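You operate a simulated robot arm through the tools that you are given. There is no shell and no other tool. Be economical: measure what you need, move in short steps, check, and stop when the job is done.

The job below is to be done with a simulated robot arm. You get a single attempt, and the scene is never put back.

## Task
Put the almond syrup bottle from the top of the low table on the top of the crate stand and the plum syrup bottle in the tool tray. Take the small measuring cup on the top of the low table and put it away on the top of the bin table. Take the big iron weight and leave it on the back of the glass counter top. Put two of the coin rolls from the top of the steel-topped table in the floor of the big open carton. Open the bin lid. Any order will do. Set down upright: syrup bottle, small measuring cup, big iron weight, coin roll.

The check looks at the end state, three seconds after you hand in, the way a careful person would. Anything else that was tipped, shoved, dropped, spilled or broken makes it a failure. A push-on lid holds only when it is set on centred and level and pressed home; a screw cap is set on level and turned clockwise until tight.

## Robot
A 6-joint arm with a two-finger gripper on a trunk, on a base that drives. Base frame: it is fixed to the floor where the robot stands at the start and does not move with it; the origin is under the middle of the robot, x ahead of it, y to its left, z up; the surface under the hand at the start is at about z = 500. Units: mm, rad, N and s.
With the tool pointing down near the work surface it reaches from about 140 to 680 mm from the robot's upright axis, wherever it stands. Its first joint turns from -2.897 to 2.897 rad. Places, roughly: back of the glass counter top [3600, -2700, 1100]; big iron weight [1000, 0, 500]; bin lid [4700, 4000, 500]; coin roll [3250, 3000, 750]; floor of the big open carton [5500, 1900, 900]; small measuring cup (7x6x22 cm) [900, -100, 600]; syrup bottle [750, -250, 500]; tool tray (35x23 cm) [3080, 2500, 800]; top of the bin table (144x15 cm) [6860, -1700, 700]; top of the crate stand [4700, 1700, 500]. Payload 1.57 kg.
The tool frame sits at the grasp point between the pads (the TCP): z along the fingers, y along the line on which they close. The tips reach 21 mm beyond it. Largest opening 70 mm; the body of the gripper starts 50 mm behind the TCP.
Orientation is that of the tool frame in the base frame, as [roll, pitch, yaw] about the fixed x, y, z axes, in that order (R = Rz(yaw) Ry(pitch) Rx(roll)). With the fingers straight down and closing along the base's y, the tool's x points along the base's -x, its y along +y and its z along -z.

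## Interface
- The arm moves only by the tool nudge_tool. Its argument "plan" is a list of rows, each a list of 7 numbers: the shift along the base's x, y, z in mm, then the turn, a rotation vector about the base's x, y, z in rad, then the closure, from 0 (fully open) to 1 (shut). In form: [[x, y, z, ax, ay, az, fingers], ...]. A call has 1 to 8 rows; each row is the pose to reach, as a shift and turn from the pose commanded when the call began. Rows are played at 5 a second. More than 50 mm and 0.15 rad between two rows, or a gripper value outside its range, and nothing of the call is played. A pose out of reach is approached as far as the arm can. The call stops where the force on the tool passes 40 N (or 10 N more than at its start, if that is more) or the arm is blocked; 0.2 s more then pass. Each finger halts on what it meets, pressing with about 30 N; the grip force reading is that of the motor and also rises with nothing between the fingers. The clock runs only during rows and for 0.2 s after the last one: add rows that repeat a pose to give the fingers time. It gives the time, the measured TCP pose, the force on the tool (base axes), the opening and the grip force at its end, in the units of the frame above (readings bear some noise), with the torque about the TCP (base axes, N m) and any sound that the robot's microphone picked up, and new pictures: "show" is both (left out), scene, wrist or none.
- Cameras (640 x 400 px; columns grow to the right, rows downward): "scene" is now at [9.9, 111.4, 1485]; the picture's right is [-0.54, -0.84, 0.00], its down [-0.62, 0.39, -0.68] and it looks along [0.57, -0.37, -0.73] (base axes); focal length 276 px, centre (320, 200). "wrist" rides on the gripper at [79, 4, -81] in the tool frame; the picture's right is [-0.05, 1.00, 0.00], its down [-0.67, -0.04, -0.75] and it looks along [-0.74, -0.04, 0.67] (tool axes); focal length 256 px, centre (320, 200). There is no depth. A picture from a camera that has moved, and an enlarged one, comes with that camera's place and axes in the base frame and with its lens.
- drive_base(legs): drives the robot by 1 to 6 legs, each [ahead, left, turn to the left] in mm, mm and rad, along the robot's own axes; the way and the turn of a leg run together, so that a leg with both is an arc; at most 1500 mm and 3.142 rad a leg. The arm and the cameras ride along, it lands a little off, and it stops where it bumps. It gives what a move gives, and a new picture of the scene camera.
- pan_tilt(pan, tilt): turns the head with the scene camera to pan (to the left, within 2.705 rad either way) and tilt (down, from -0.506 to 1.204), counted from straight ahead of the robot. It gives what a move gives, and a new picture of the scene camera.
- zoom(camera, box): a new picture of the part [left, top, right, bottom] of that camera's present view, enlarged. The clock stands still meanwhile.
- job_done(): hands the job in; it is judged then, once.

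Go step by step. Nothing tells you exact positions but the pictures and the camera data: compare them with the known pose of the tool, close in by small moves and look again before you grip or let go. The budget is 196 turns and 260 pictures, counting those below and the enlarged ones. Unless the task says otherwise, let go and move clear before handing in, and close with one line.

The tools are called after ">>>" as name(argument=value, ...) on one line, values as JSON. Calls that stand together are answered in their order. nudge_tool: Moves the arm, as the interface text tells. Its arguments: {"type":"object","properties":{"plan":{"type":"array"},"show":{"type":"string","enum":["both","scene","wrist","none"]}},"required":["plan"]} The other tools are called the same way: drive_base (legs) drives the base; pan_tilt (pan, tilt) turns the head that bears the scene camera; zoom (camera, box) takes an enlarged picture of a part of a camera's view; job_done () hands the job in.

At the start:

```text
clock: 0.0
ee_pos: [392.1, -90.9, 829.5]
orientation: [3.142, -0.002, 3.141]
contact_force: [0.2, -0.9, 1.3]
ft_torque: [-0.02, 0.0, -0.02]
gripper_width: 70.0
grip_force: 0.0
robot x, y, heading: [-0.6, -3.1, 0.007]
head pan, tilt: [-0.569, 0.819]
```

scene: 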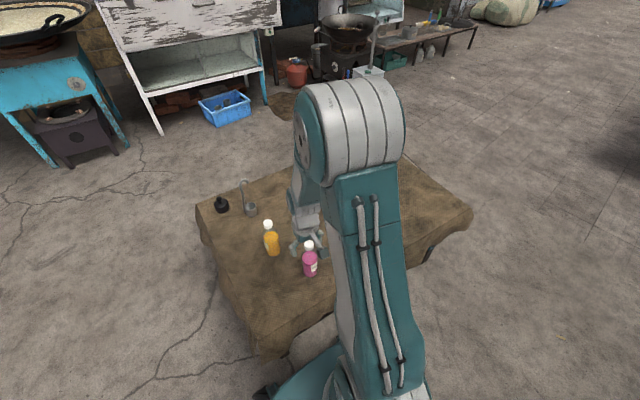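
wrist: 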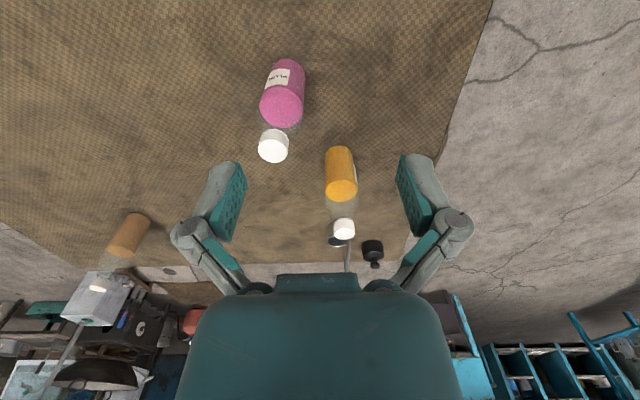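

I see a low table ahead with a pink and an orange bottle, a ladle-like measuring cup and a black weight. I'll zoom in to read the labels.

>>> zoom(camera="wrist", box=[220, 40, 420, 280])

>>> zoom(camera="scene", box=[190, 160, 350, 290])

```text
1.67 times, centred on (320, 160) of wrist
camera zoom: at [311.7, -86.4, 912.7], right [0.05, 1.0, 0.0], down [0.67, -0.04, 0.74], along [0.74, -0.04, -0.67], focal length 427 px, centre (320, 267)
```

zoom: 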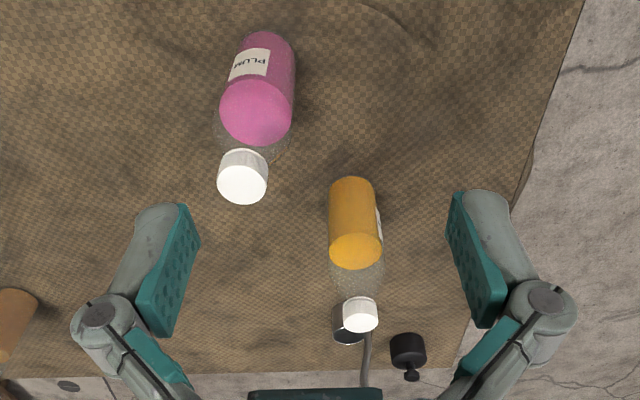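

```text
3.08 times, centred on (270, 225) of scene
camera zoom: at [9.9, 111.4, 1485.0], right [-0.54, -0.84, 0.0], down [-0.62, 0.39, -0.68], along [0.57, -0.37, -0.73], focal length 848 px, centre (474, 123)
```

zoom: 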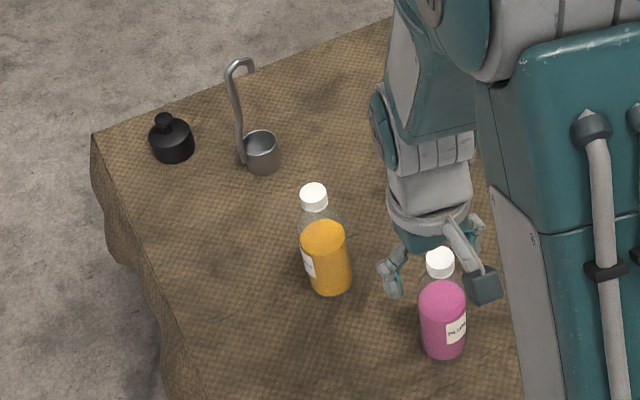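

The label of the pink bottle reads PLUM. There's a third, tan bottle to the right, so I'll read the labels on that and the orange one.

>>> zoom(camera="wrist", box=[60, 180, 200, 310])

>>> zoom(camera="scene", box=[250, 210, 330, 280])

>>> pan_tilt(pan=0.0, tilt=0.2)

```text
3.08 times, centred on (130, 245) of wrist
camera zoom: at [311.7, -86.4, 912.7], right [0.05, 1.0, 0.0], down [0.67, -0.04, 0.74], along [0.74, -0.04, -0.67], focal length 788 px, centre (905, 62)
```

zoom: 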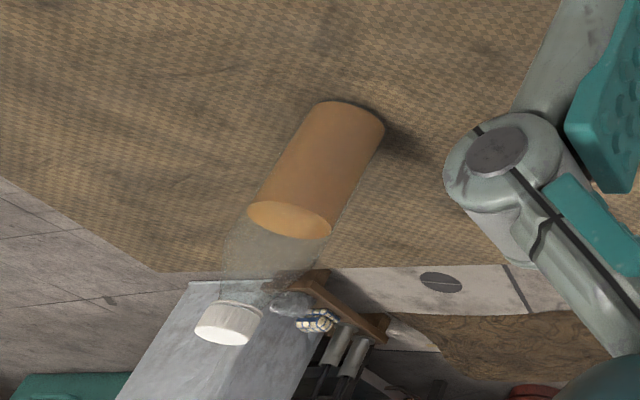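

```text
5.71 times, centred on (290, 245) of scene
camera zoom: at [9.9, 111.4, 1485.0], right [-0.54, -0.84, 0.0], down [-0.62, 0.39, -0.68], along [0.57, -0.37, -0.73], focal length 1576 px, centre (491, -57)
```

zoom: 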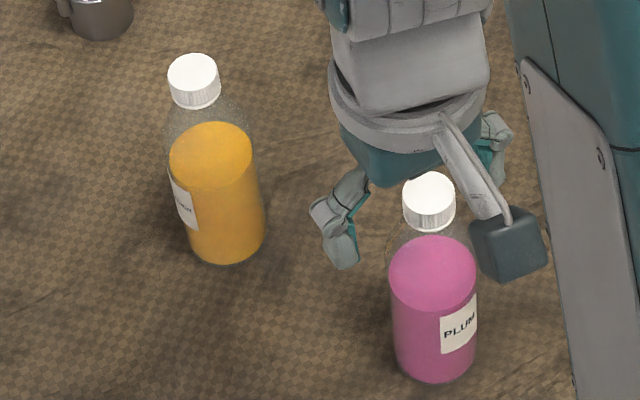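

```text
clock: 1.0
ee_pos: [391.5, -91.0, 831.1]
orientation: [-3.141, 0.001, 3.142]
contact_force: [-0.4, -0.3, 0.7]
ft_torque: [-0.01, 0.04, 0.01]
gripper_width: 70.2
grip_force: 0.0
robot x, y, heading: [1.4, -2.3, -0.003]
head pan, tilt: [0.0, 0.201]
camera scene: at [36.0, 154.4, 1540.1], right [0.0, -1.0, 0.0], down [-0.2, 0.0, -0.98], along [0.98, 0.0, -0.2], focal length 276 px, centre (320, 200)
```

scene: 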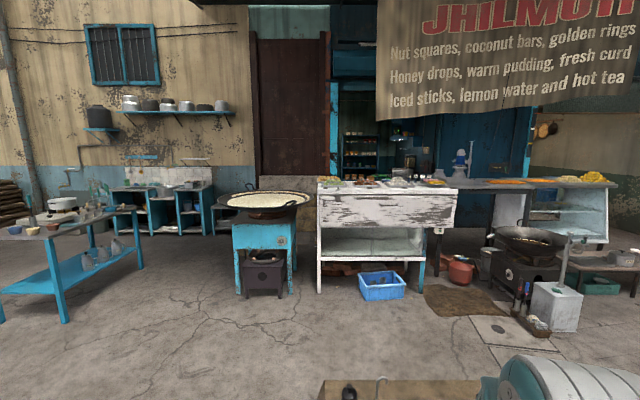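

The tan bottle is probably almond, but I'll confirm it by its label. First I'll survey the wider scene, left and right.

>>> pan_tilt(pan=0.75, tilt=0.2)

>>> zoom(camera="scene", box=[320, 100, 640, 300])

>>> pan_tilt(pan=-0.75, tilt=0.2)

>>> pan_tilt(pan=-0.75, tilt=0.8)

```text
clock: 2.1
ee_pos: [391.4, -91.3, 831.1]
orientation: [-3.142, -0.002, 3.141]
contact_force: [-0.2, 0.6, 0.5]
ft_torque: [0.01, 0.03, 0.01]
gripper_width: 70.2
grip_force: 0.1
robot x, y, heading: [-2.5, 2.3, 0.001]
head pan, tilt: [0.75, 0.201]
camera scene: at [11.0, 218.0, 1540.2], right [0.68, -0.73, 0.0], down [-0.15, -0.14, -0.98], along [0.72, 0.67, -0.2], focal length 276 px, centre (320, 200)
```

scene: 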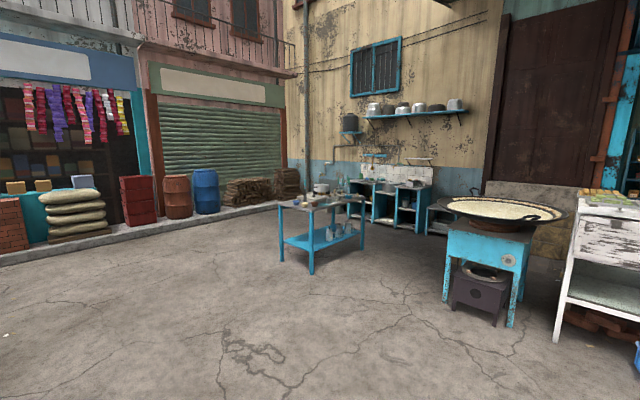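

```text
2.00 times, centred on (480, 200) of scene
camera zoom: at [11.0, 218.0, 1540.2], right [0.68, -0.73, 0.0], down [-0.15, -0.14, -0.98], along [0.72, 0.67, -0.2], focal length 552 px, centre (0, 200)
```

zoom: 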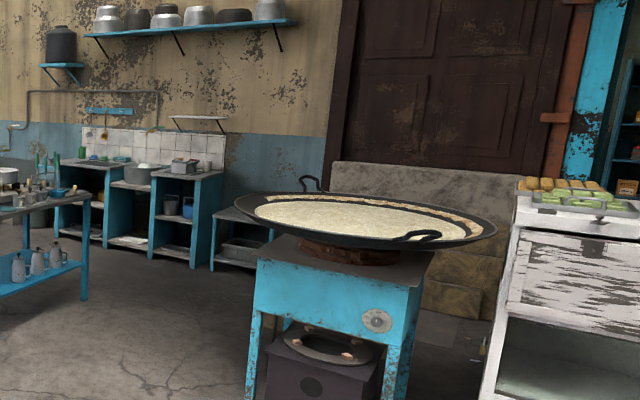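

```text
clock: 3.7
ee_pos: [392.5, -89.8, 830.8]
orientation: [3.141, -0.002, 3.141]
contact_force: [-0.2, 0.0, -0.4]
ft_torque: [0.0, -0.02, 0.01]
gripper_width: 70.2
grip_force: 0.1
robot x, y, heading: [-0.2, 1.0, 0.001]
head pan, tilt: [-0.75, 0.201]
camera scene: at [11.0, 90.9, 1540.2], right [-0.68, -0.73, 0.0], down [-0.15, 0.14, -0.98], along [0.72, -0.67, -0.2], focal length 276 px, centre (320, 200)
```

scene: 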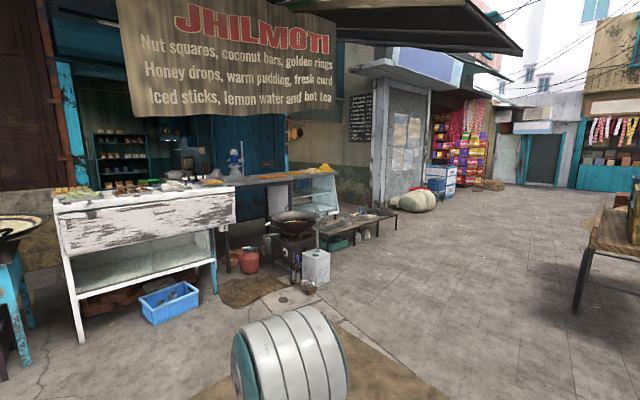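

```text
clock: 4.7
ee_pos: [392.3, -91.9, 830.6]
orientation: [3.141, -0.002, 3.141]
contact_force: [0.0, -0.8, 0.8]
ft_torque: [0.0, 0.03, 0.02]
gripper_width: 70.2
grip_force: 0.1
robot x, y, heading: [-1.4, 0.1, -0.002]
head pan, tilt: [-0.75, 0.799]
camera scene: at [1.8, 99.4, 1486.6], right [-0.68, -0.73, 0.0], down [-0.52, 0.49, -0.7], along [0.51, -0.48, -0.72], focal length 276 px, centre (320, 200)
```

scene: 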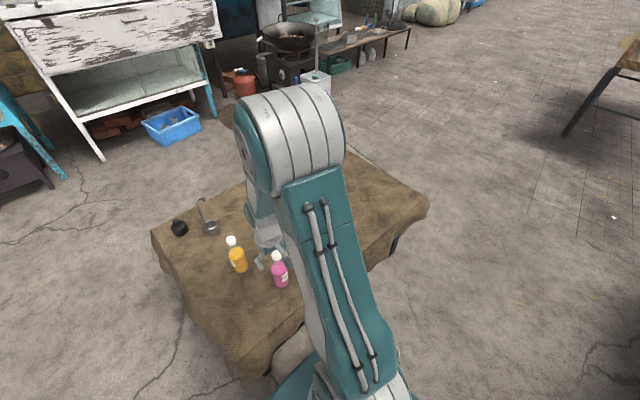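

The places match roughly what I see. I start with the plum bottle, which I put at about (475,-143) with its cap top near z≈685, and move above it to check.

>>> nudge_tool(plan=[[27, -18, -23, 0, 0, 0, 0], [54, -36, -46, 0, 0, 0, 0], [81, -54, -70, 0, 0, 0, 0], [81, -54, -70, 0, 0, 0, 0]])

```text
clock: 5.7
ee_pos: [471.7, -146.1, 760.7]
orientation: [-3.141, 0.0, 3.141]
contact_force: [-0.6, 0.2, 0.4]
ft_torque: [0.0, 0.01, 0.02]
gripper_width: 69.7
grip_force: 0.1
robot x, y, heading: [0.2, -1.5, 0.0]
head pan, tilt: [-0.75, 0.799]
camera scene: at [2.2, 98.9, 1486.6], right [-0.68, -0.73, 0.0], down [-0.53, 0.49, -0.7], along [0.51, -0.48, -0.72], focal length 276 px, centre (320, 200)
camera wrist: at [392.0, -142.4, 842.6], right [0.05, 1.0, 0.0], down [0.67, -0.04, 0.74], along [0.74, -0.04, -0.67], focal length 256 px, centre (320, 200)
```

scene: 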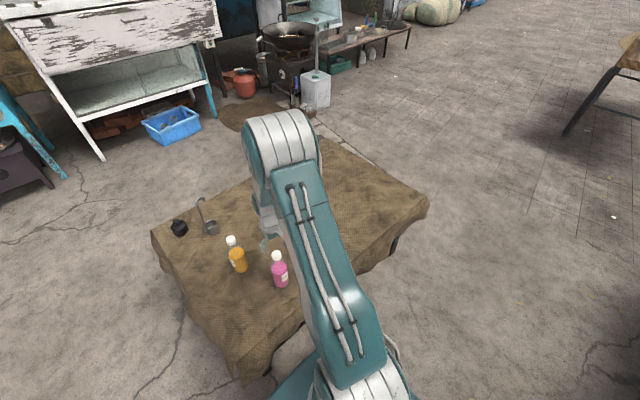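
wrist: 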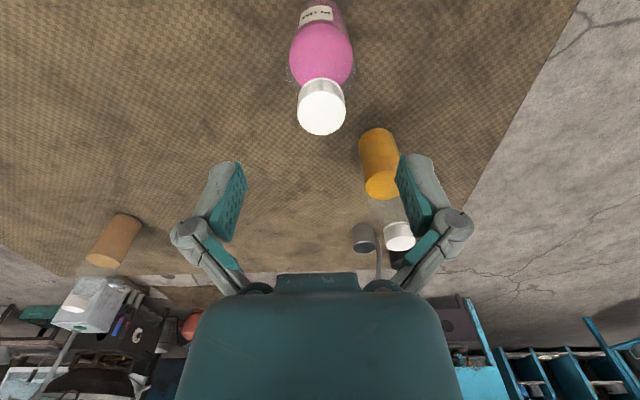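

The cap top triangulates to (475,-146,686). I descend and grip it.

>>> nudge_tool(plan=[[4, 0, -45, 0, 0, 0, 0], [4, 0, -87, 0, 0, 0, 0], [4, 0, -87, 0, 0, 0, 0.5], [4, 0, -87, 0, 0, 0, 1], [4, 0, -87, 0, 0, 0, 1]])

```text
clock: 6.9
ee_pos: [476.3, -145.4, 675.9]
orientation: [-3.14, 0.001, -3.141]
contact_force: [-1.7, -3.9, 22.0]
ft_torque: [-0.21, -0.2, -0.09]
gripper_width: 35.6
grip_force: 30.2
robot x, y, heading: [6.1, 0.1, -0.002]
head pan, tilt: [-0.75, 0.799]
camera scene: at [0.9, 98.7, 1486.7], right [-0.68, -0.73, 0.0], down [-0.52, 0.49, -0.7], along [0.51, -0.48, -0.72], focal length 276 px, centre (320, 200)
camera wrist: at [394.8, -141.5, 756.7], right [0.05, 1.0, 0.0], down [0.66, -0.04, 0.75], along [0.75, -0.04, -0.67], focal length 256 px, centre (320, 200)
```

scene: 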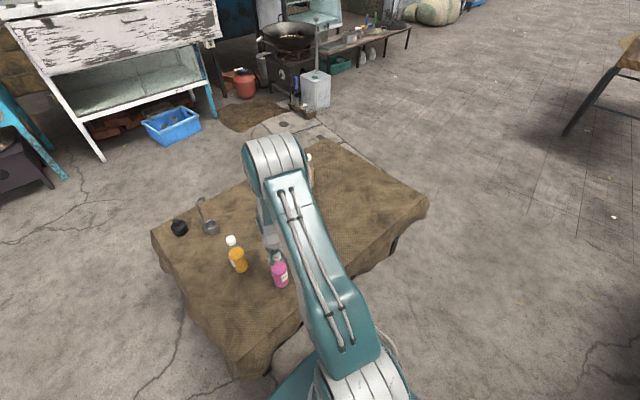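
wrist: 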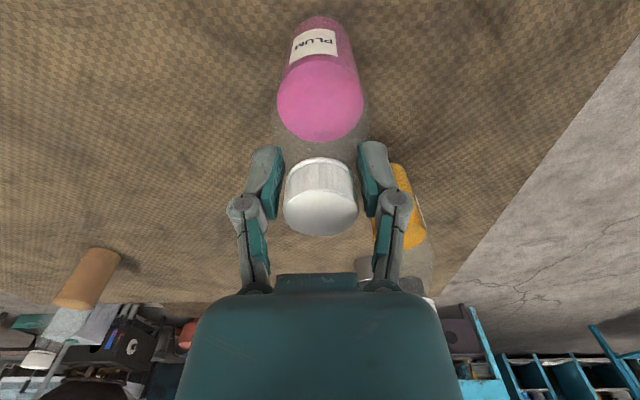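

The 22 N upward force says the fingertips are wedging on the bottle's shoulder. I'll open, rise 11 mm and grip again.

>>> nudge_tool(plan=[[0, 0, 0, 0, 0, 0, 0], [0, 0, 11, 0, 0, 0, 0], [0, 0, 11, 0, 0, 0, 0.5], [0, 0, 11, 0, 0, 0, 1], [0, 0, 11, 0, 0, 0, 1]], show="wrist")

```text
clock: 8.1
ee_pos: [475.0, -146.5, 686.9]
orientation: [3.141, 0.0, 3.141]
contact_force: [-0.6, -0.6, 7.7]
ft_torque: [0.09, -0.07, -0.04]
gripper_width: 28.8
grip_force: 30.0
robot x, y, heading: [-0.2, 0.4, -0.002]
head pan, tilt: [-0.75, 0.799]
camera wrist: at [394.8, -141.2, 767.4], right [0.05, 1.0, 0.0], down [0.67, -0.04, 0.74], along [0.74, -0.04, -0.67], focal length 256 px, centre (320, 200)
```

wrist: 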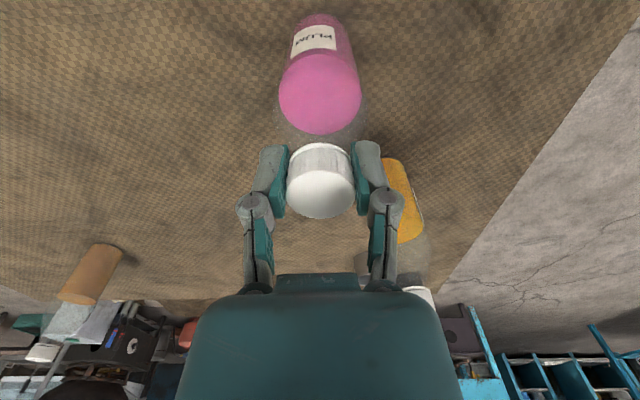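

Now it holds the 29 mm cap cleanly. I'll lift straight up.

>>> nudge_tool(plan=[[0, 0, 20, 0, 0, 0, 1], [0, 0, 60, 0, 0, 0, 1], [0, 0, 105, 0, 0, 0, 1], [0, 0, 150, 0, 0, 0, 1], [0, 0, 195, 0, 0, 0, 1], [0, 0, 240, 0, 0, 0, 1], [-40, 20, 260, 0, 0, 0, 1], [-80, 40, 280, 0, 0, 0, 1]])

```text
clock: 9.9
ee_pos: [394.1, -104.5, 963.8]
orientation: [3.141, -0.004, 3.141]
contact_force: [0.4, -0.1, -5.0]
ft_torque: [0.03, 0.06, 0.0]
gripper_width: 28.8
grip_force: 29.8
robot x, y, heading: [-3.6, -5.9, 0.001]
head pan, tilt: [-0.75, 0.799]
camera scene: at [1.5, 100.4, 1486.5], right [-0.68, -0.73, 0.0], down [-0.53, 0.49, -0.7], along [0.51, -0.48, -0.72], focal length 276 px, centre (320, 200)
camera wrist: at [314.4, -101.3, 1045.6], right [0.05, 1.0, 0.0], down [0.67, -0.04, 0.74], along [0.74, -0.04, -0.67], focal length 256 px, centre (320, 200)
```

scene: 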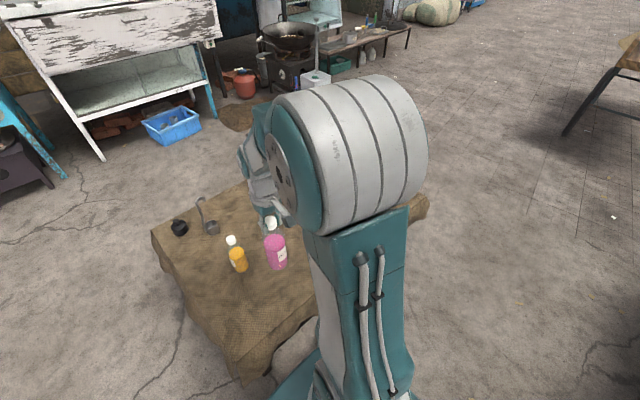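
wrist: 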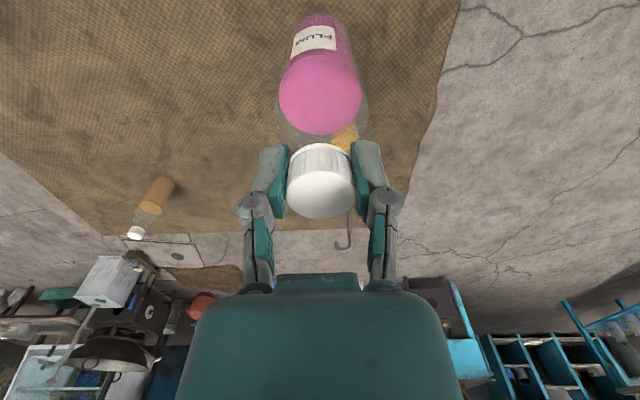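

The bottle is held. I drive left clear of the table, then along y≈1800 between the burner and the blue table, and turn to face the table.

>>> drive_base(legs=[[0, 900, 0], [0, 900, 0], [1450, 0, 0], [1450, 0, 0], [0, 0, 1.5708]])

>>> pan_tilt(pan=-0.3, tilt=0.5)

```text
clock: 36.4
ee_pos: [2992.9, 2153.8, 964.2]
orientation: [-3.14, -0.002, -1.576]
contact_force: [0.0, 0.8, -2.5]
ft_torque: [-0.01, -0.02, 0.06]
gripper_width: 28.9
grip_force: 30.0
robot x, y, heading: [2884.3, 1758.5, 1.564]
head pan, tilt: [-0.75, 0.799]
camera scene: at [2785.6, 1760.7, 1486.5], right [0.73, -0.69, 0.0], down [-0.49, -0.52, -0.7], along [0.48, 0.51, -0.72], focal length 276 px, centre (320, 200)
```

scene: 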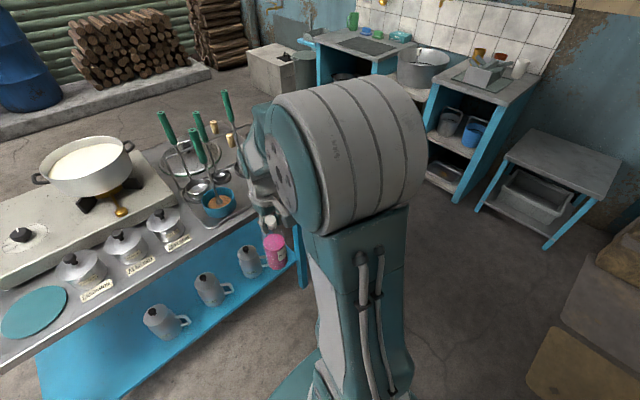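

```text
clock: 37.3
ee_pos: [2991.3, 2153.8, 963.0]
orientation: [-3.142, -0.002, -1.575]
contact_force: [0.2, 0.0, -3.7]
ft_torque: [0.0, 0.0, 0.02]
gripper_width: 29.0
grip_force: 30.3
robot x, y, heading: [2882.0, 1761.1, 1.564]
head pan, tilt: [-0.3, 0.499]
camera scene: at [2757.7, 1788.7, 1512.4], right [0.95, -0.3, 0.0], down [-0.14, -0.46, -0.88], along [0.26, 0.84, -0.48], focal length 276 px, centre (320, 200)
```

scene: 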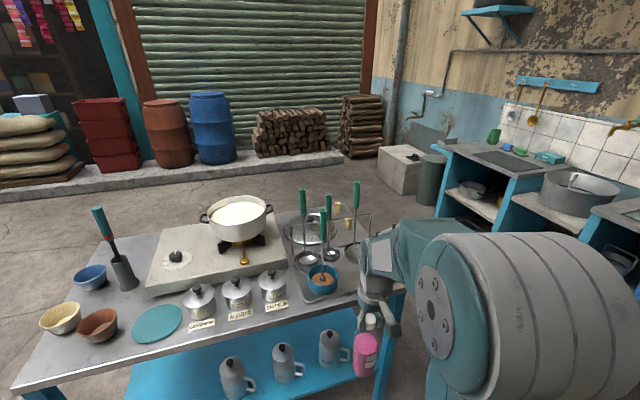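

The tray on the table holds ladles and a bowl, and I see small tan rolls near it. I'll zoom in.

>>> zoom(camera="scene", box=[260, 180, 420, 310])

>>> zoom(camera="wrist", box=[0, 0, 640, 400])

```text
3.08 times, centred on (340, 245) of scene
camera zoom: at [2757.7, 1788.7, 1512.4], right [0.95, -0.3, 0.0], down [-0.14, -0.46, -0.88], along [0.26, 0.84, -0.48], focal length 848 px, centre (258, 62)
```

zoom: 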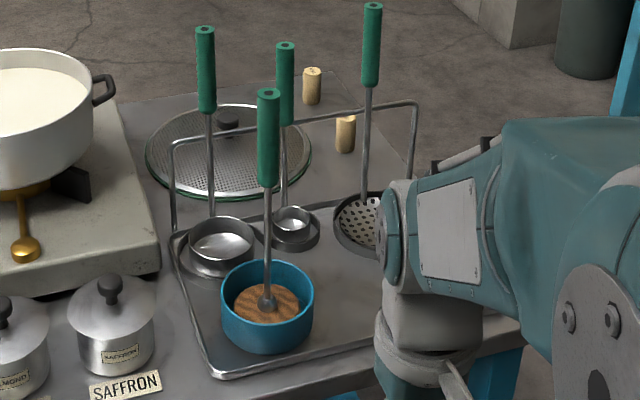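

```text
1.00 times, centred on (320, 200) of wrist (not enlarged: the box is as wide or as high as the picture)
camera zoom: at [2986.6, 2074.9, 1045.4], right [-1.0, 0.06, 0.0], down [0.04, 0.67, 0.74], along [0.04, 0.74, -0.67], focal length 256 px, centre (320, 200)
```

zoom: 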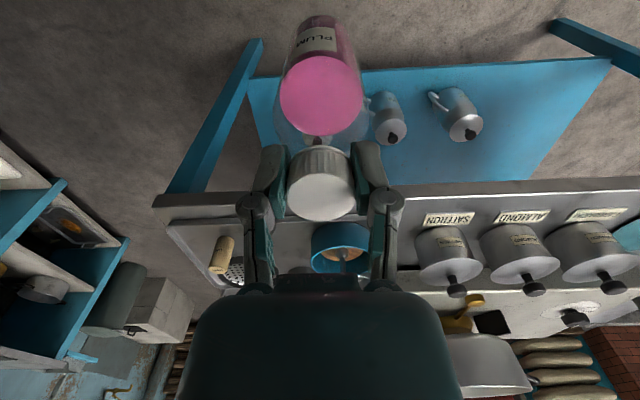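

The free spot in the tray is its front-right, about (3155,2487). I'll raise the bottle and shift the base there.

>>> nudge_tool(plan=[[0, 0, 45, 0, 0, 0, 1], [0, 0, 90, 0, 0, 0, 1], [0, 0, 120, 0, 0, 0, 1]], show="none")

>>> drive_base(legs=[[225, -160, 0]])

>>> zoom(camera="wrist", box=[0, 0, 640, 400])

```text
clock: 38.1
ee_pos: [2992.1, 2153.8, 1084.0]
orientation: [-3.141, -0.001, -1.576]
contact_force: [1.2, -0.5, -3.5]
ft_torque: [-0.01, -0.01, 0.03]
gripper_width: 29.2
grip_force: 30.4
robot x, y, heading: [2881.3, 1763.8, 1.569]
head pan, tilt: [-0.3, 0.499]
```

```text
clock: 40.0
ee_pos: [3149.6, 2377.4, 1083.1]
orientation: [-3.137, 0.001, -1.584]
contact_force: [-1.1, 0.3, -3.2]
ft_torque: [-0.03, -0.02, -0.01]
gripper_width: 29.2
grip_force: 29.8
robot x, y, heading: [3042.2, 1984.2, 1.559]
head pan, tilt: [-0.3, 0.499]
camera scene: at [2911.1, 2014.8, 1512.0], right [0.95, -0.31, 0.0], down [-0.14, -0.46, -0.88], along [0.27, 0.84, -0.48], focal length 276 px, centre (320, 200)
```

scene: 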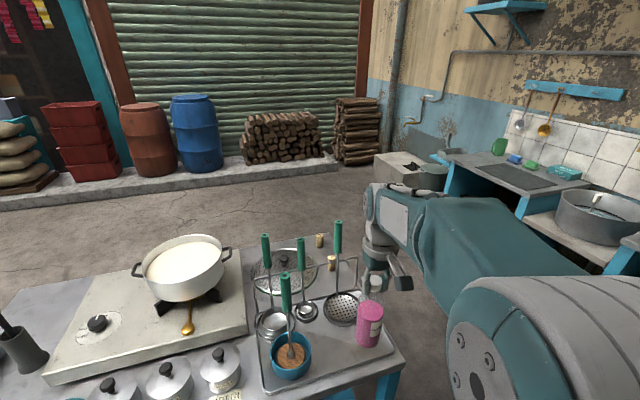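

```text
1.00 times, centred on (320, 200) of wrist (not enlarged: the box is as wide or as high as the picture)
camera zoom: at [3144.0, 2298.8, 1165.5], right [-1.0, 0.06, 0.0], down [0.04, 0.67, 0.74], along [0.05, 0.74, -0.67], focal length 256 px, centre (320, 200)
```

zoom: 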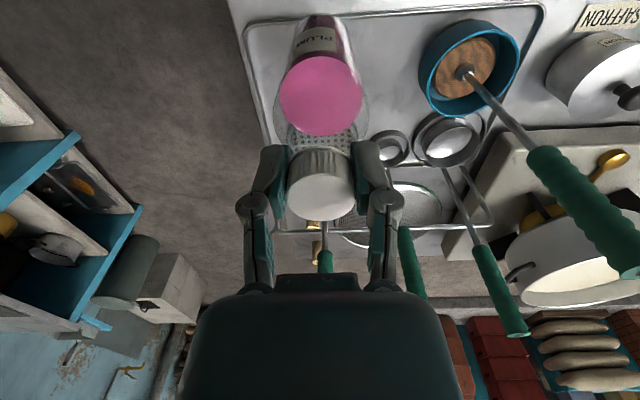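

Refining from the wrist view: the tray spans x≈2887–3242, y≈2387–2615 with the strainer at y>2510. I'll set the bottle at (3150,2447).

>>> nudge_tool(plan=[[0, 35, 0, 0, 0, 0, 1], [1, 69, 0, 0, 0, 0, 1], [1, 69, -45, 0, 0, 0, 1], [1, 69, -85, 0, 0, 0, 1]])

```text
clock: 41.0
ee_pos: [3154.0, 2453.6, 1037.0]
orientation: [-3.134, 0.032, -1.582]
contact_force: [-3.2, -2.7, 19.2]
ft_torque: [-0.63, 0.32, -0.06]
gripper_width: 32.6
grip_force: 29.8
robot x, y, heading: [3040.8, 1986.1, 1.561]
head pan, tilt: [-0.3, 0.499]
stopped in row 4: the force on the tool passed its limit at 86 N (the readings are from after the stop); the commanded pose is now the measured one
camera scene: at [2914.7, 2014.5, 1512.5], right [0.95, -0.31, 0.0], down [-0.15, -0.46, -0.88], along [0.27, 0.84, -0.48], focal length 276 px, centre (320, 200)
camera wrist: at [3148.3, 2371.9, 1117.0], right [-1.0, 0.06, 0.0], down [0.04, 0.64, 0.77], along [0.05, 0.76, -0.64], focal length 256 px, centre (320, 200)
```

scene: 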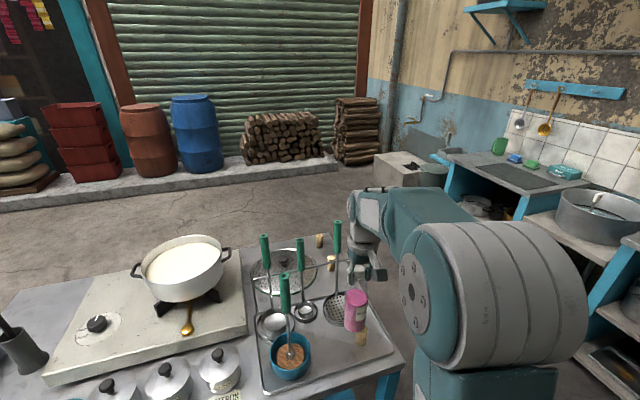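
wrist: 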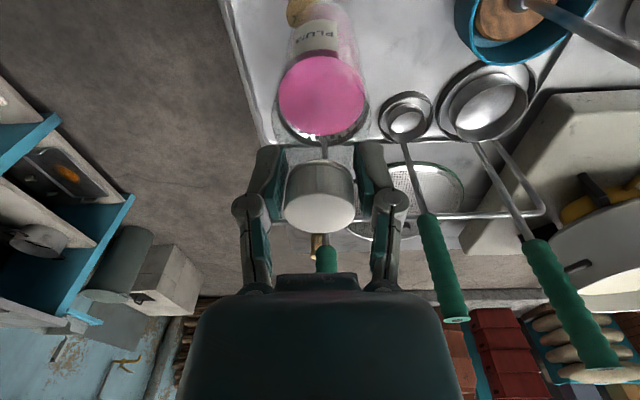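

The bottle came down on a tan roll that it had hidden from view. I'll lift it off at once and look.

>>> nudge_tool(plan=[[0, 0, 20, 0, 0, 0, 1], [-4, -8, 60, 0, 0, 0, 1], [-4, -90, 60, 0, 0, 0, 1]])

>>> nudge_tool(plan=[[0, 0, 20, 0, 0, 0, 1], [-4, -8, 60, 0, 0, 0, 1], [-4, -50, 60, 0, 0, 0, 1], [-4, -90, 60, 0, 0, 0, 1]])

>>> zoom(camera="scene", box=[240, 210, 420, 400])

```text
refused: row 3 steps farther than a row can; nothing moved
```

```text
clock: 42.0
ee_pos: [3151.6, 2364.5, 1096.0]
orientation: [-3.136, 0.027, -1.581]
contact_force: [0.8, -0.3, -3.9]
ft_torque: [-0.04, 0.01, 0.01]
gripper_width: 28.5
grip_force: 29.7
robot x, y, heading: [3038.0, 1985.1, 1.559]
head pan, tilt: [-0.3, 0.499]
camera scene: at [2914.8, 2015.5, 1512.4], right [0.95, -0.31, 0.0], down [-0.15, -0.46, -0.88], along [0.27, 0.84, -0.48], focal length 276 px, centre (320, 200)
camera wrist: at [3145.2, 2282.2, 1175.4], right [-1.0, 0.06, 0.0], down [0.04, 0.64, 0.76], along [0.05, 0.76, -0.65], focal length 256 px, centre (320, 200)
```

scene: 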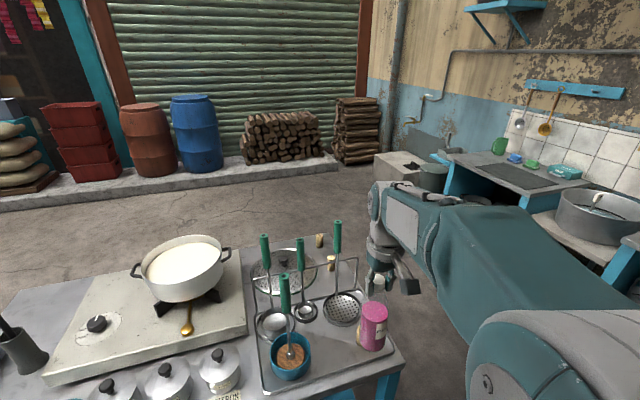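
wrist: 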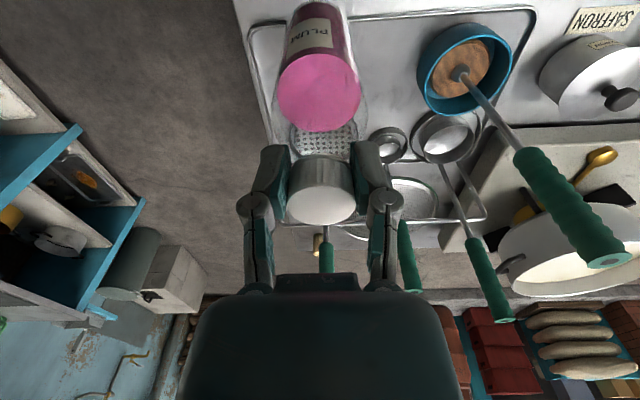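

```text
2.11 times, centred on (330, 305) of scene
camera zoom: at [2914.8, 2015.5, 1512.4], right [0.95, -0.31, 0.0], down [-0.15, -0.46, -0.88], along [0.27, 0.84, -0.48], focal length 581 px, centre (299, -21)
```

zoom: 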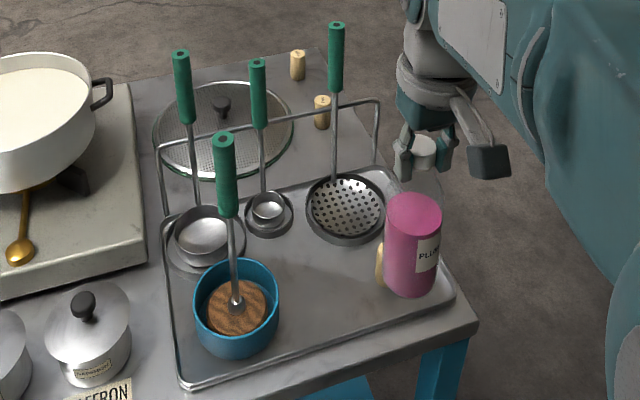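

The roll seems still to be standing behind the bottle. I move the bottle aside to the right to see it clearly.

>>> nudge_tool(plan=[[45, -15, 0, 0, 0, 0, 1], [90, -30, 0, 0, 0, 0, 1], [130, -40, 0, 0, 0, 0, 1]])

>>> zoom(camera="scene", box=[240, 210, 420, 400])

```text
clock: 42.8
ee_pos: [3284.2, 2323.1, 1094.2]
orientation: [-3.141, 0.031, -1.58]
contact_force: [0.9, 0.0, -3.2]
ft_torque: [-0.04, -0.01, -0.01]
gripper_width: 28.7
grip_force: 29.9
robot x, y, heading: [3042.3, 1990.1, 1.56]
head pan, tilt: [-0.3, 0.499]
camera scene: at [2917.2, 2015.4, 1512.6], right [0.95, -0.31, 0.0], down [-0.15, -0.46, -0.88], along [0.27, 0.84, -0.48], focal length 276 px, centre (320, 200)
camera wrist: at [3278.4, 2241.9, 1174.7], right [-1.0, 0.06, 0.0], down [0.04, 0.64, 0.76], along [0.05, 0.76, -0.65], focal length 256 px, centre (320, 200)
```

scene: 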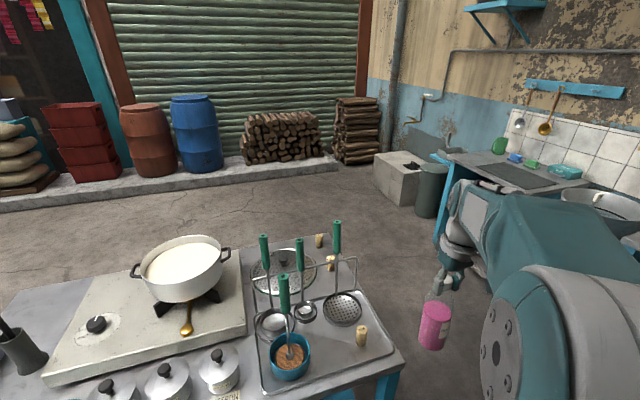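
wrist: 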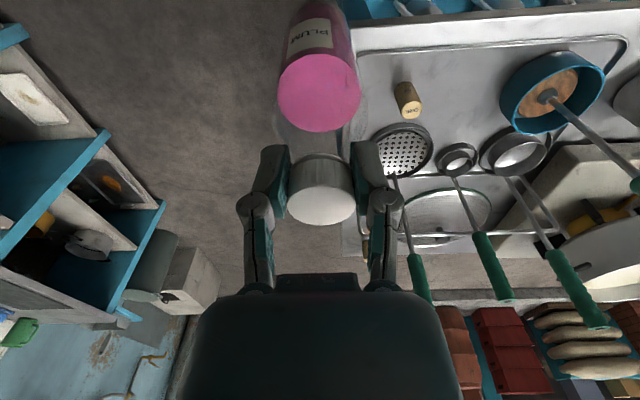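

```text
2.11 times, centred on (330, 305) of scene
camera zoom: at [2917.2, 2015.4, 1512.6], right [0.95, -0.31, 0.0], down [-0.15, -0.46, -0.88], along [0.27, 0.84, -0.48], focal length 581 px, centre (299, -21)
```

zoom: 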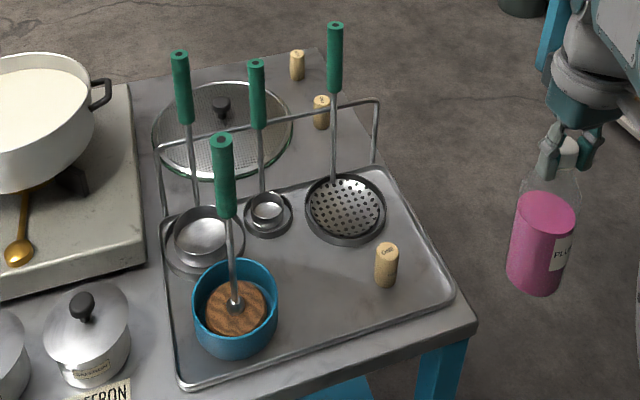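

The roll still stands at about (3170,2438). Two other rolls stand at the back of the steel top. I'll put the bottle between the roll and the bowl, at (3092,2445), and straighten the small tilt.

>>> nudge_tool(plan=[[-48, 5, 0, 0, 0, 0, 1], [-96, 10, 0, -0.01, 0, 0, 1], [-144, 20, 0, -0.02, 0, 0, 1], [-192, 30, 0, -0.03, 0, 0, 1], [-192, 75, 0, -0.03, 0, 0, 1], [-192, 120, 0, -0.03, 0, 0, 1], [-192, 122, -35, -0.03, 0, 0, 1], [-192, 122, -35, -0.03, 0, 0, 1]])

>>> zoom(camera="scene", box=[240, 210, 420, 400])

```text
clock: 44.6
ee_pos: [3085.8, 2445.3, 1059.8]
orientation: [-3.133, -0.003, -1.581]
contact_force: [-0.4, 0.1, -3.6]
ft_torque: [0.01, 0.03, 0.02]
gripper_width: 28.9
grip_force: 30.0
robot x, y, heading: [3040.8, 1986.9, 1.562]
head pan, tilt: [-0.3, 0.499]
camera scene: at [2914.9, 2016.1, 1512.4], right [0.95, -0.31, 0.0], down [-0.15, -0.46, -0.88], along [0.27, 0.84, -0.48], focal length 276 px, centre (320, 200)
camera wrist: at [3079.6, 2366.0, 1141.6], right [-1.0, 0.06, -0.01], down [0.04, 0.67, 0.74], along [0.05, 0.74, -0.67], focal length 256 px, centre (320, 200)
```

scene: 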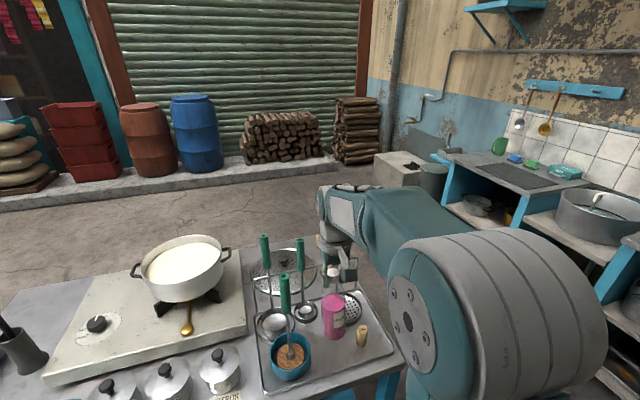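
wrist: 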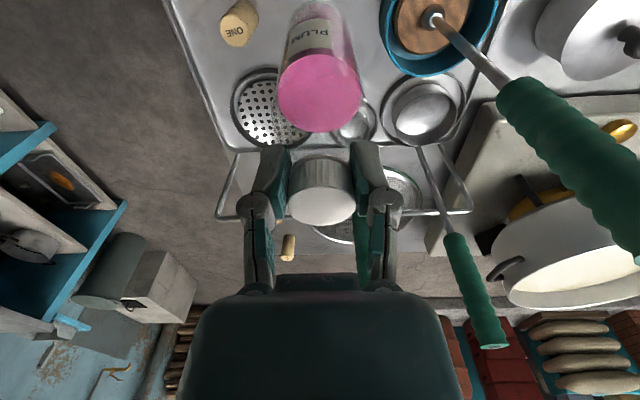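

```text
2.11 times, centred on (330, 305) of scene
camera zoom: at [2914.9, 2016.1, 1512.4], right [0.95, -0.31, 0.0], down [-0.15, -0.46, -0.88], along [0.27, 0.84, -0.48], focal length 581 px, centre (299, -21)
```

zoom: 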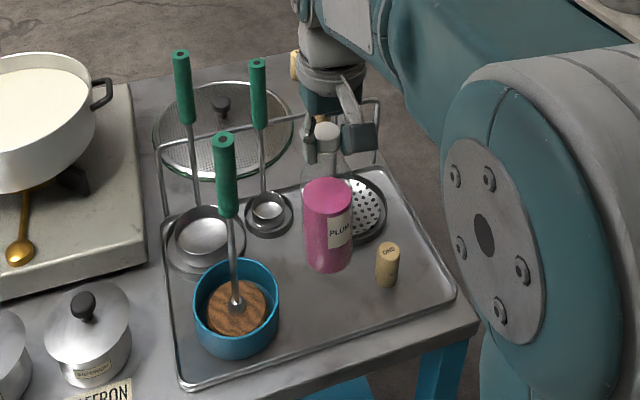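

Clear on both sides. I lower slowly until it touches.

>>> nudge_tool(plan=[[3, 0, -30, 0, 0, 0, 1], [3, 0, -55, 0, 0, 0, 1], [3, 0, -65, 0, 0, 0, 1], [3, 0, -72, 0, 0, 0, 1], [3, 0, -77, 0, 0, 0, 1], [3, 0, -80, 0, 0, 0, 1]])

>>> zoom(camera="scene", box=[240, 210, 420, 400])

```text
clock: 45.7
ee_pos: [3092.0, 2447.2, 989.0]
orientation: [-3.134, 0.011, -1.581]
contact_force: [0.2, -4.2, 12.2]
ft_torque: [-0.7, 0.09, 0.03]
gripper_width: 29.2
grip_force: 30.2
robot x, y, heading: [3039.1, 1986.8, 1.554]
head pan, tilt: [-0.3, 0.499]
stopped in row 5: the force on the tool passed its limit at 46 N (the readings are from after the stop); the commanded pose is now the measured one
camera scene: at [2914.7, 2014.8, 1512.5], right [0.95, -0.31, 0.0], down [-0.15, -0.46, -0.88], along [0.27, 0.84, -0.48], focal length 276 px, centre (320, 200)
camera wrist: at [3085.2, 2366.8, 1070.8], right [-1.0, 0.06, -0.01], down [0.04, 0.66, 0.75], along [0.05, 0.75, -0.66], focal length 256 px, centre (320, 200)
```

scene: 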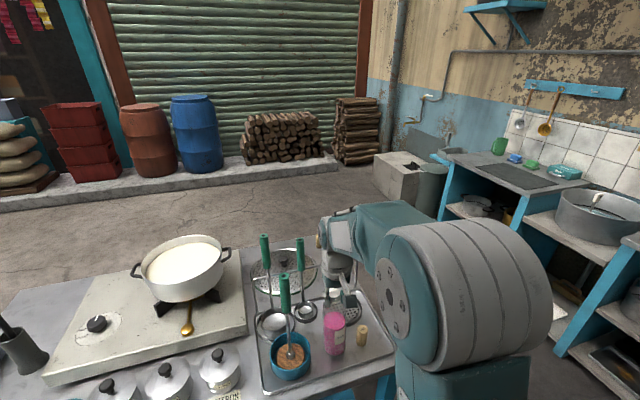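
wrist: 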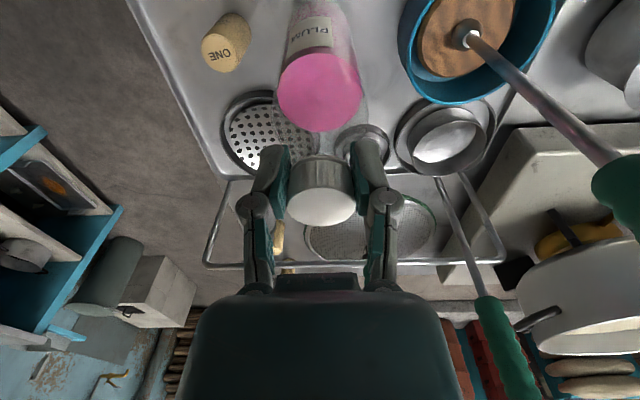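

```text
2.11 times, centred on (330, 305) of scene
camera zoom: at [2914.7, 2014.8, 1512.5], right [0.95, -0.31, 0.0], down [-0.15, -0.46, -0.88], along [0.27, 0.84, -0.48], focal length 581 px, centre (299, -21)
```

zoom: 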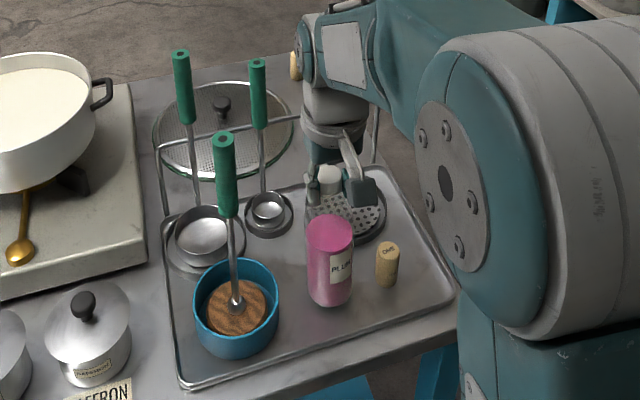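

It has touched the tray floor at z≈800. I'll open just enough, then rise.

>>> nudge_tool(plan=[[0, 0, 2, 0, 0, 0, 1], [0, 0, 2, 0, 0, 0, 0.4], [0, 0, 2, 0, 0, 0, 0.2], [0, 0, 2, 0, 0, 0, 0.15], [0, 0, 40, 0, 0, 0, 0.15], [0, 0, 80, 0, 0, 0, 0.15]])

>>> zoom(camera="scene", box=[240, 210, 420, 400])

```text
clock: 47.1
ee_pos: [3091.4, 2448.7, 1069.0]
orientation: [-3.135, 0.01, -1.582]
contact_force: [-0.9, 0.1, 0.4]
ft_torque: [0.0, 0.04, -0.01]
gripper_width: 59.6
grip_force: 0.0
robot x, y, heading: [3043.8, 1987.1, 1.555]
head pan, tilt: [-0.3, 0.499]
camera scene: at [2914.8, 2016.0, 1512.5], right [0.95, -0.31, 0.0], down [-0.15, -0.46, -0.88], along [0.27, 0.84, -0.48], focal length 276 px, centre (320, 200)
camera wrist: at [3085.5, 2368.6, 1151.0], right [-1.0, 0.06, -0.01], down [0.04, 0.66, 0.75], along [0.05, 0.75, -0.66], focal length 256 px, centre (320, 200)
```

scene: 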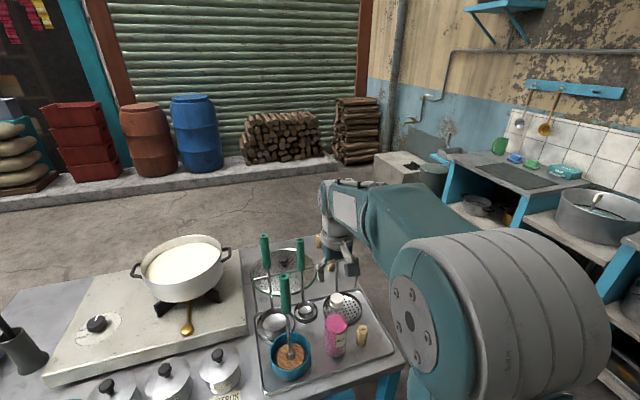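
wrist: 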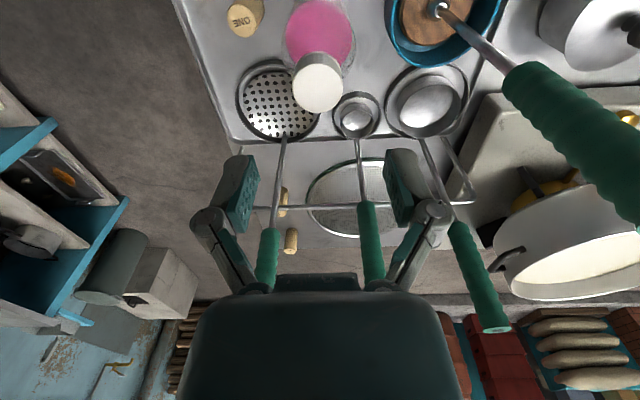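

```text
2.11 times, centred on (330, 305) of scene
camera zoom: at [2914.8, 2016.0, 1512.5], right [0.95, -0.31, 0.0], down [-0.15, -0.46, -0.88], along [0.27, 0.84, -0.48], focal length 581 px, centre (299, -21)
```

zoom: 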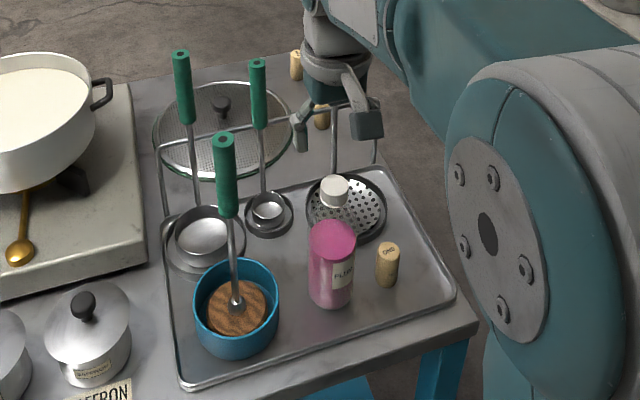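

The plum bottle stands in the tray. I pull the arm back and up, then look toward the crate stand, carton and bin.

>>> nudge_tool(plan=[[0, -10, 45, 0, 0, 0, 0.15], [0, -50, 60, 0, 0, 0, 0.15], [0, -95, 60, 0, 0, 0, 0], [0, -140, 60, 0, 0, 0, 0]], show="none")

>>> drive_base(legs=[[-230, -300, 0], [0, -500, 0]])

>>> pan_tilt(pan=-1.5, tilt=0.45)

>>> pan_tilt(pan=-0.5, tilt=0.4)

```text
clock: 48.1
ee_pos: [3090.9, 2306.2, 1128.7]
orientation: [-3.135, 0.008, -1.582]
contact_force: [-0.9, 0.4, -0.6]
ft_torque: [0.04, 0.01, 0.01]
gripper_width: 69.8
grip_force: 0.1
robot x, y, heading: [3044.1, 1986.0, 1.561]
head pan, tilt: [-0.3, 0.499]
```

```text
clock: 53.1
ee_pos: [3898.1, 2062.1, 1130.0]
orientation: [-3.132, 0.009, -1.602]
contact_force: [-0.1, 0.1, 0.2]
ft_torque: [-0.01, -0.01, 0.02]
gripper_width: 70.0
grip_force: 0.1
robot x, y, heading: [3843.8, 1742.7, 1.542]
head pan, tilt: [-0.3, 0.499]
camera scene: at [3715.6, 1774.3, 1512.3], right [0.95, -0.32, 0.0], down [-0.15, -0.45, -0.88], along [0.29, 0.83, -0.48], focal length 276 px, centre (320, 200)
```

scene: 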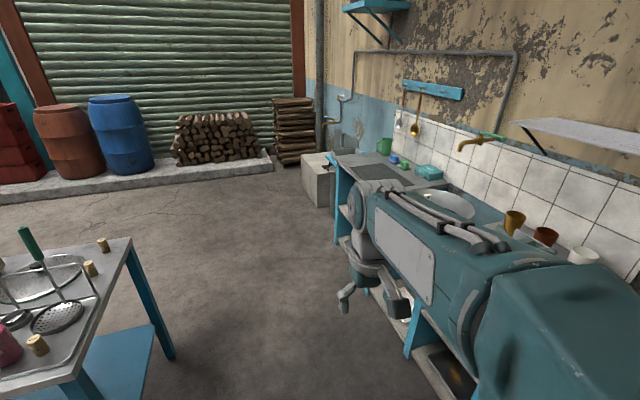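

```text
clock: 54.5
ee_pos: [3900.5, 2063.0, 1130.3]
orientation: [-3.133, 0.009, -1.601]
contact_force: [0.6, 0.3, -0.8]
ft_torque: [-0.01, 0.01, -0.04]
gripper_width: 70.4
grip_force: 0.0
robot x, y, heading: [3842.3, 1744.9, 1.541]
head pan, tilt: [-1.499, 0.45]
camera scene: at [3780.4, 1692.0, 1517.0], right [0.04, -1.0, 0.0], down [-0.43, -0.02, -0.9], along [0.9, 0.04, -0.43], focal length 276 px, centre (320, 200)
```

scene: 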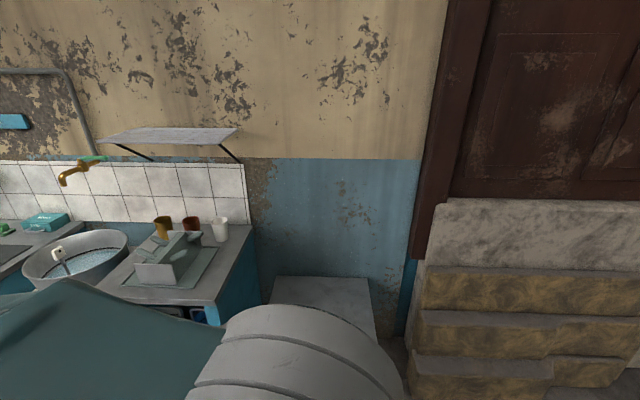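

```text
clock: 55.8
ee_pos: [3900.5, 2062.5, 1129.0]
orientation: [-3.135, 0.01, -1.602]
contact_force: [0.1, -0.4, -0.8]
ft_torque: [0.04, 0.01, -0.02]
gripper_width: 69.8
grip_force: 0.1
robot x, y, heading: [3844.2, 1745.3, 1.54]
head pan, tilt: [-0.499, 0.4]
camera scene: at [3735.3, 1768.1, 1521.6], right [0.86, -0.5, 0.0], down [-0.2, -0.34, -0.92], along [0.47, 0.79, -0.39], focal length 276 px, centre (320, 200)
```

scene: 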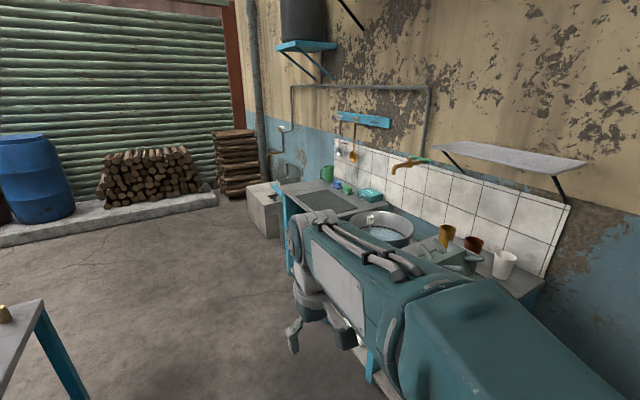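

The low grey-topped stand ahead is the crate stand. Something box-like sits on the counter's end; I'll zoom to see if that is the carton.

>>> pan_tilt(pan=-1.25, tilt=0.45)

>>> zoom(camera="scene", box=[100, 200, 340, 350])

>>> zoom(camera="scene", box=[320, 200, 640, 400])

```text
clock: 56.9
ee_pos: [3900.2, 2063.5, 1129.5]
orientation: [-3.134, 0.007, -1.601]
contact_force: [0.3, 0.8, -0.2]
ft_torque: [0.02, -0.01, -0.02]
gripper_width: 70.0
grip_force: 0.1
robot x, y, heading: [3838.7, 1742.4, 1.538]
head pan, tilt: [-1.25, 0.45]
camera scene: at [3776.5, 1714.6, 1517.0], right [0.29, -0.96, 0.0], down [-0.42, -0.13, -0.9], along [0.86, 0.26, -0.43], focal length 276 px, centre (320, 200)
```

scene: 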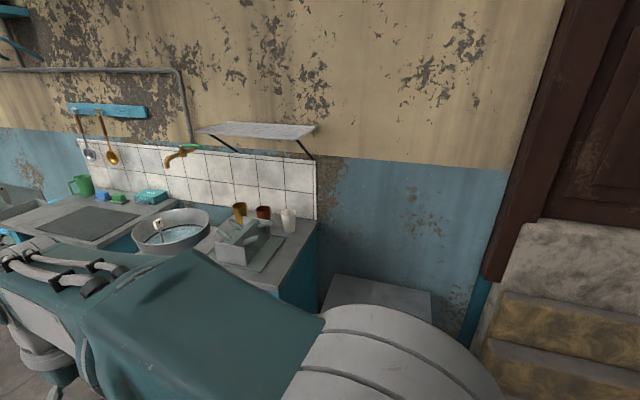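

```text
2.67 times, centred on (220, 275) of scene
camera zoom: at [3776.5, 1714.6, 1517.0], right [0.29, -0.96, 0.0], down [-0.42, -0.13, -0.9], along [0.86, 0.26, -0.43], focal length 735 px, centre (587, 0)
```

zoom: 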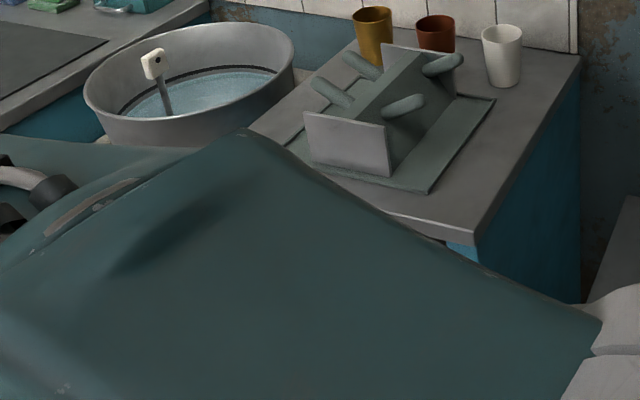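

```text
2.00 times, centred on (480, 300) of scene
camera zoom: at [3776.5, 1714.6, 1517.0], right [0.29, -0.96, 0.0], down [-0.42, -0.13, -0.9], along [0.86, 0.26, -0.43], focal length 552 px, centre (0, 0)
```

zoom: 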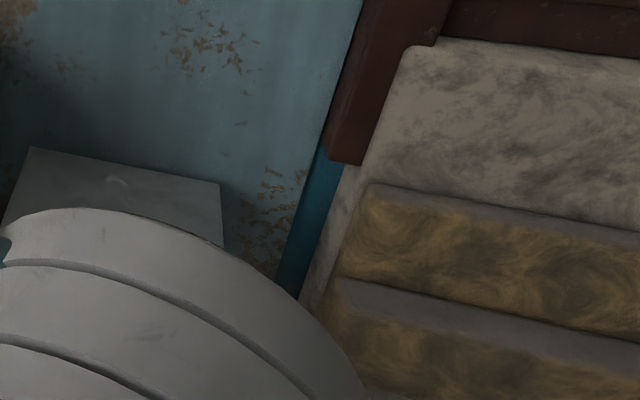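

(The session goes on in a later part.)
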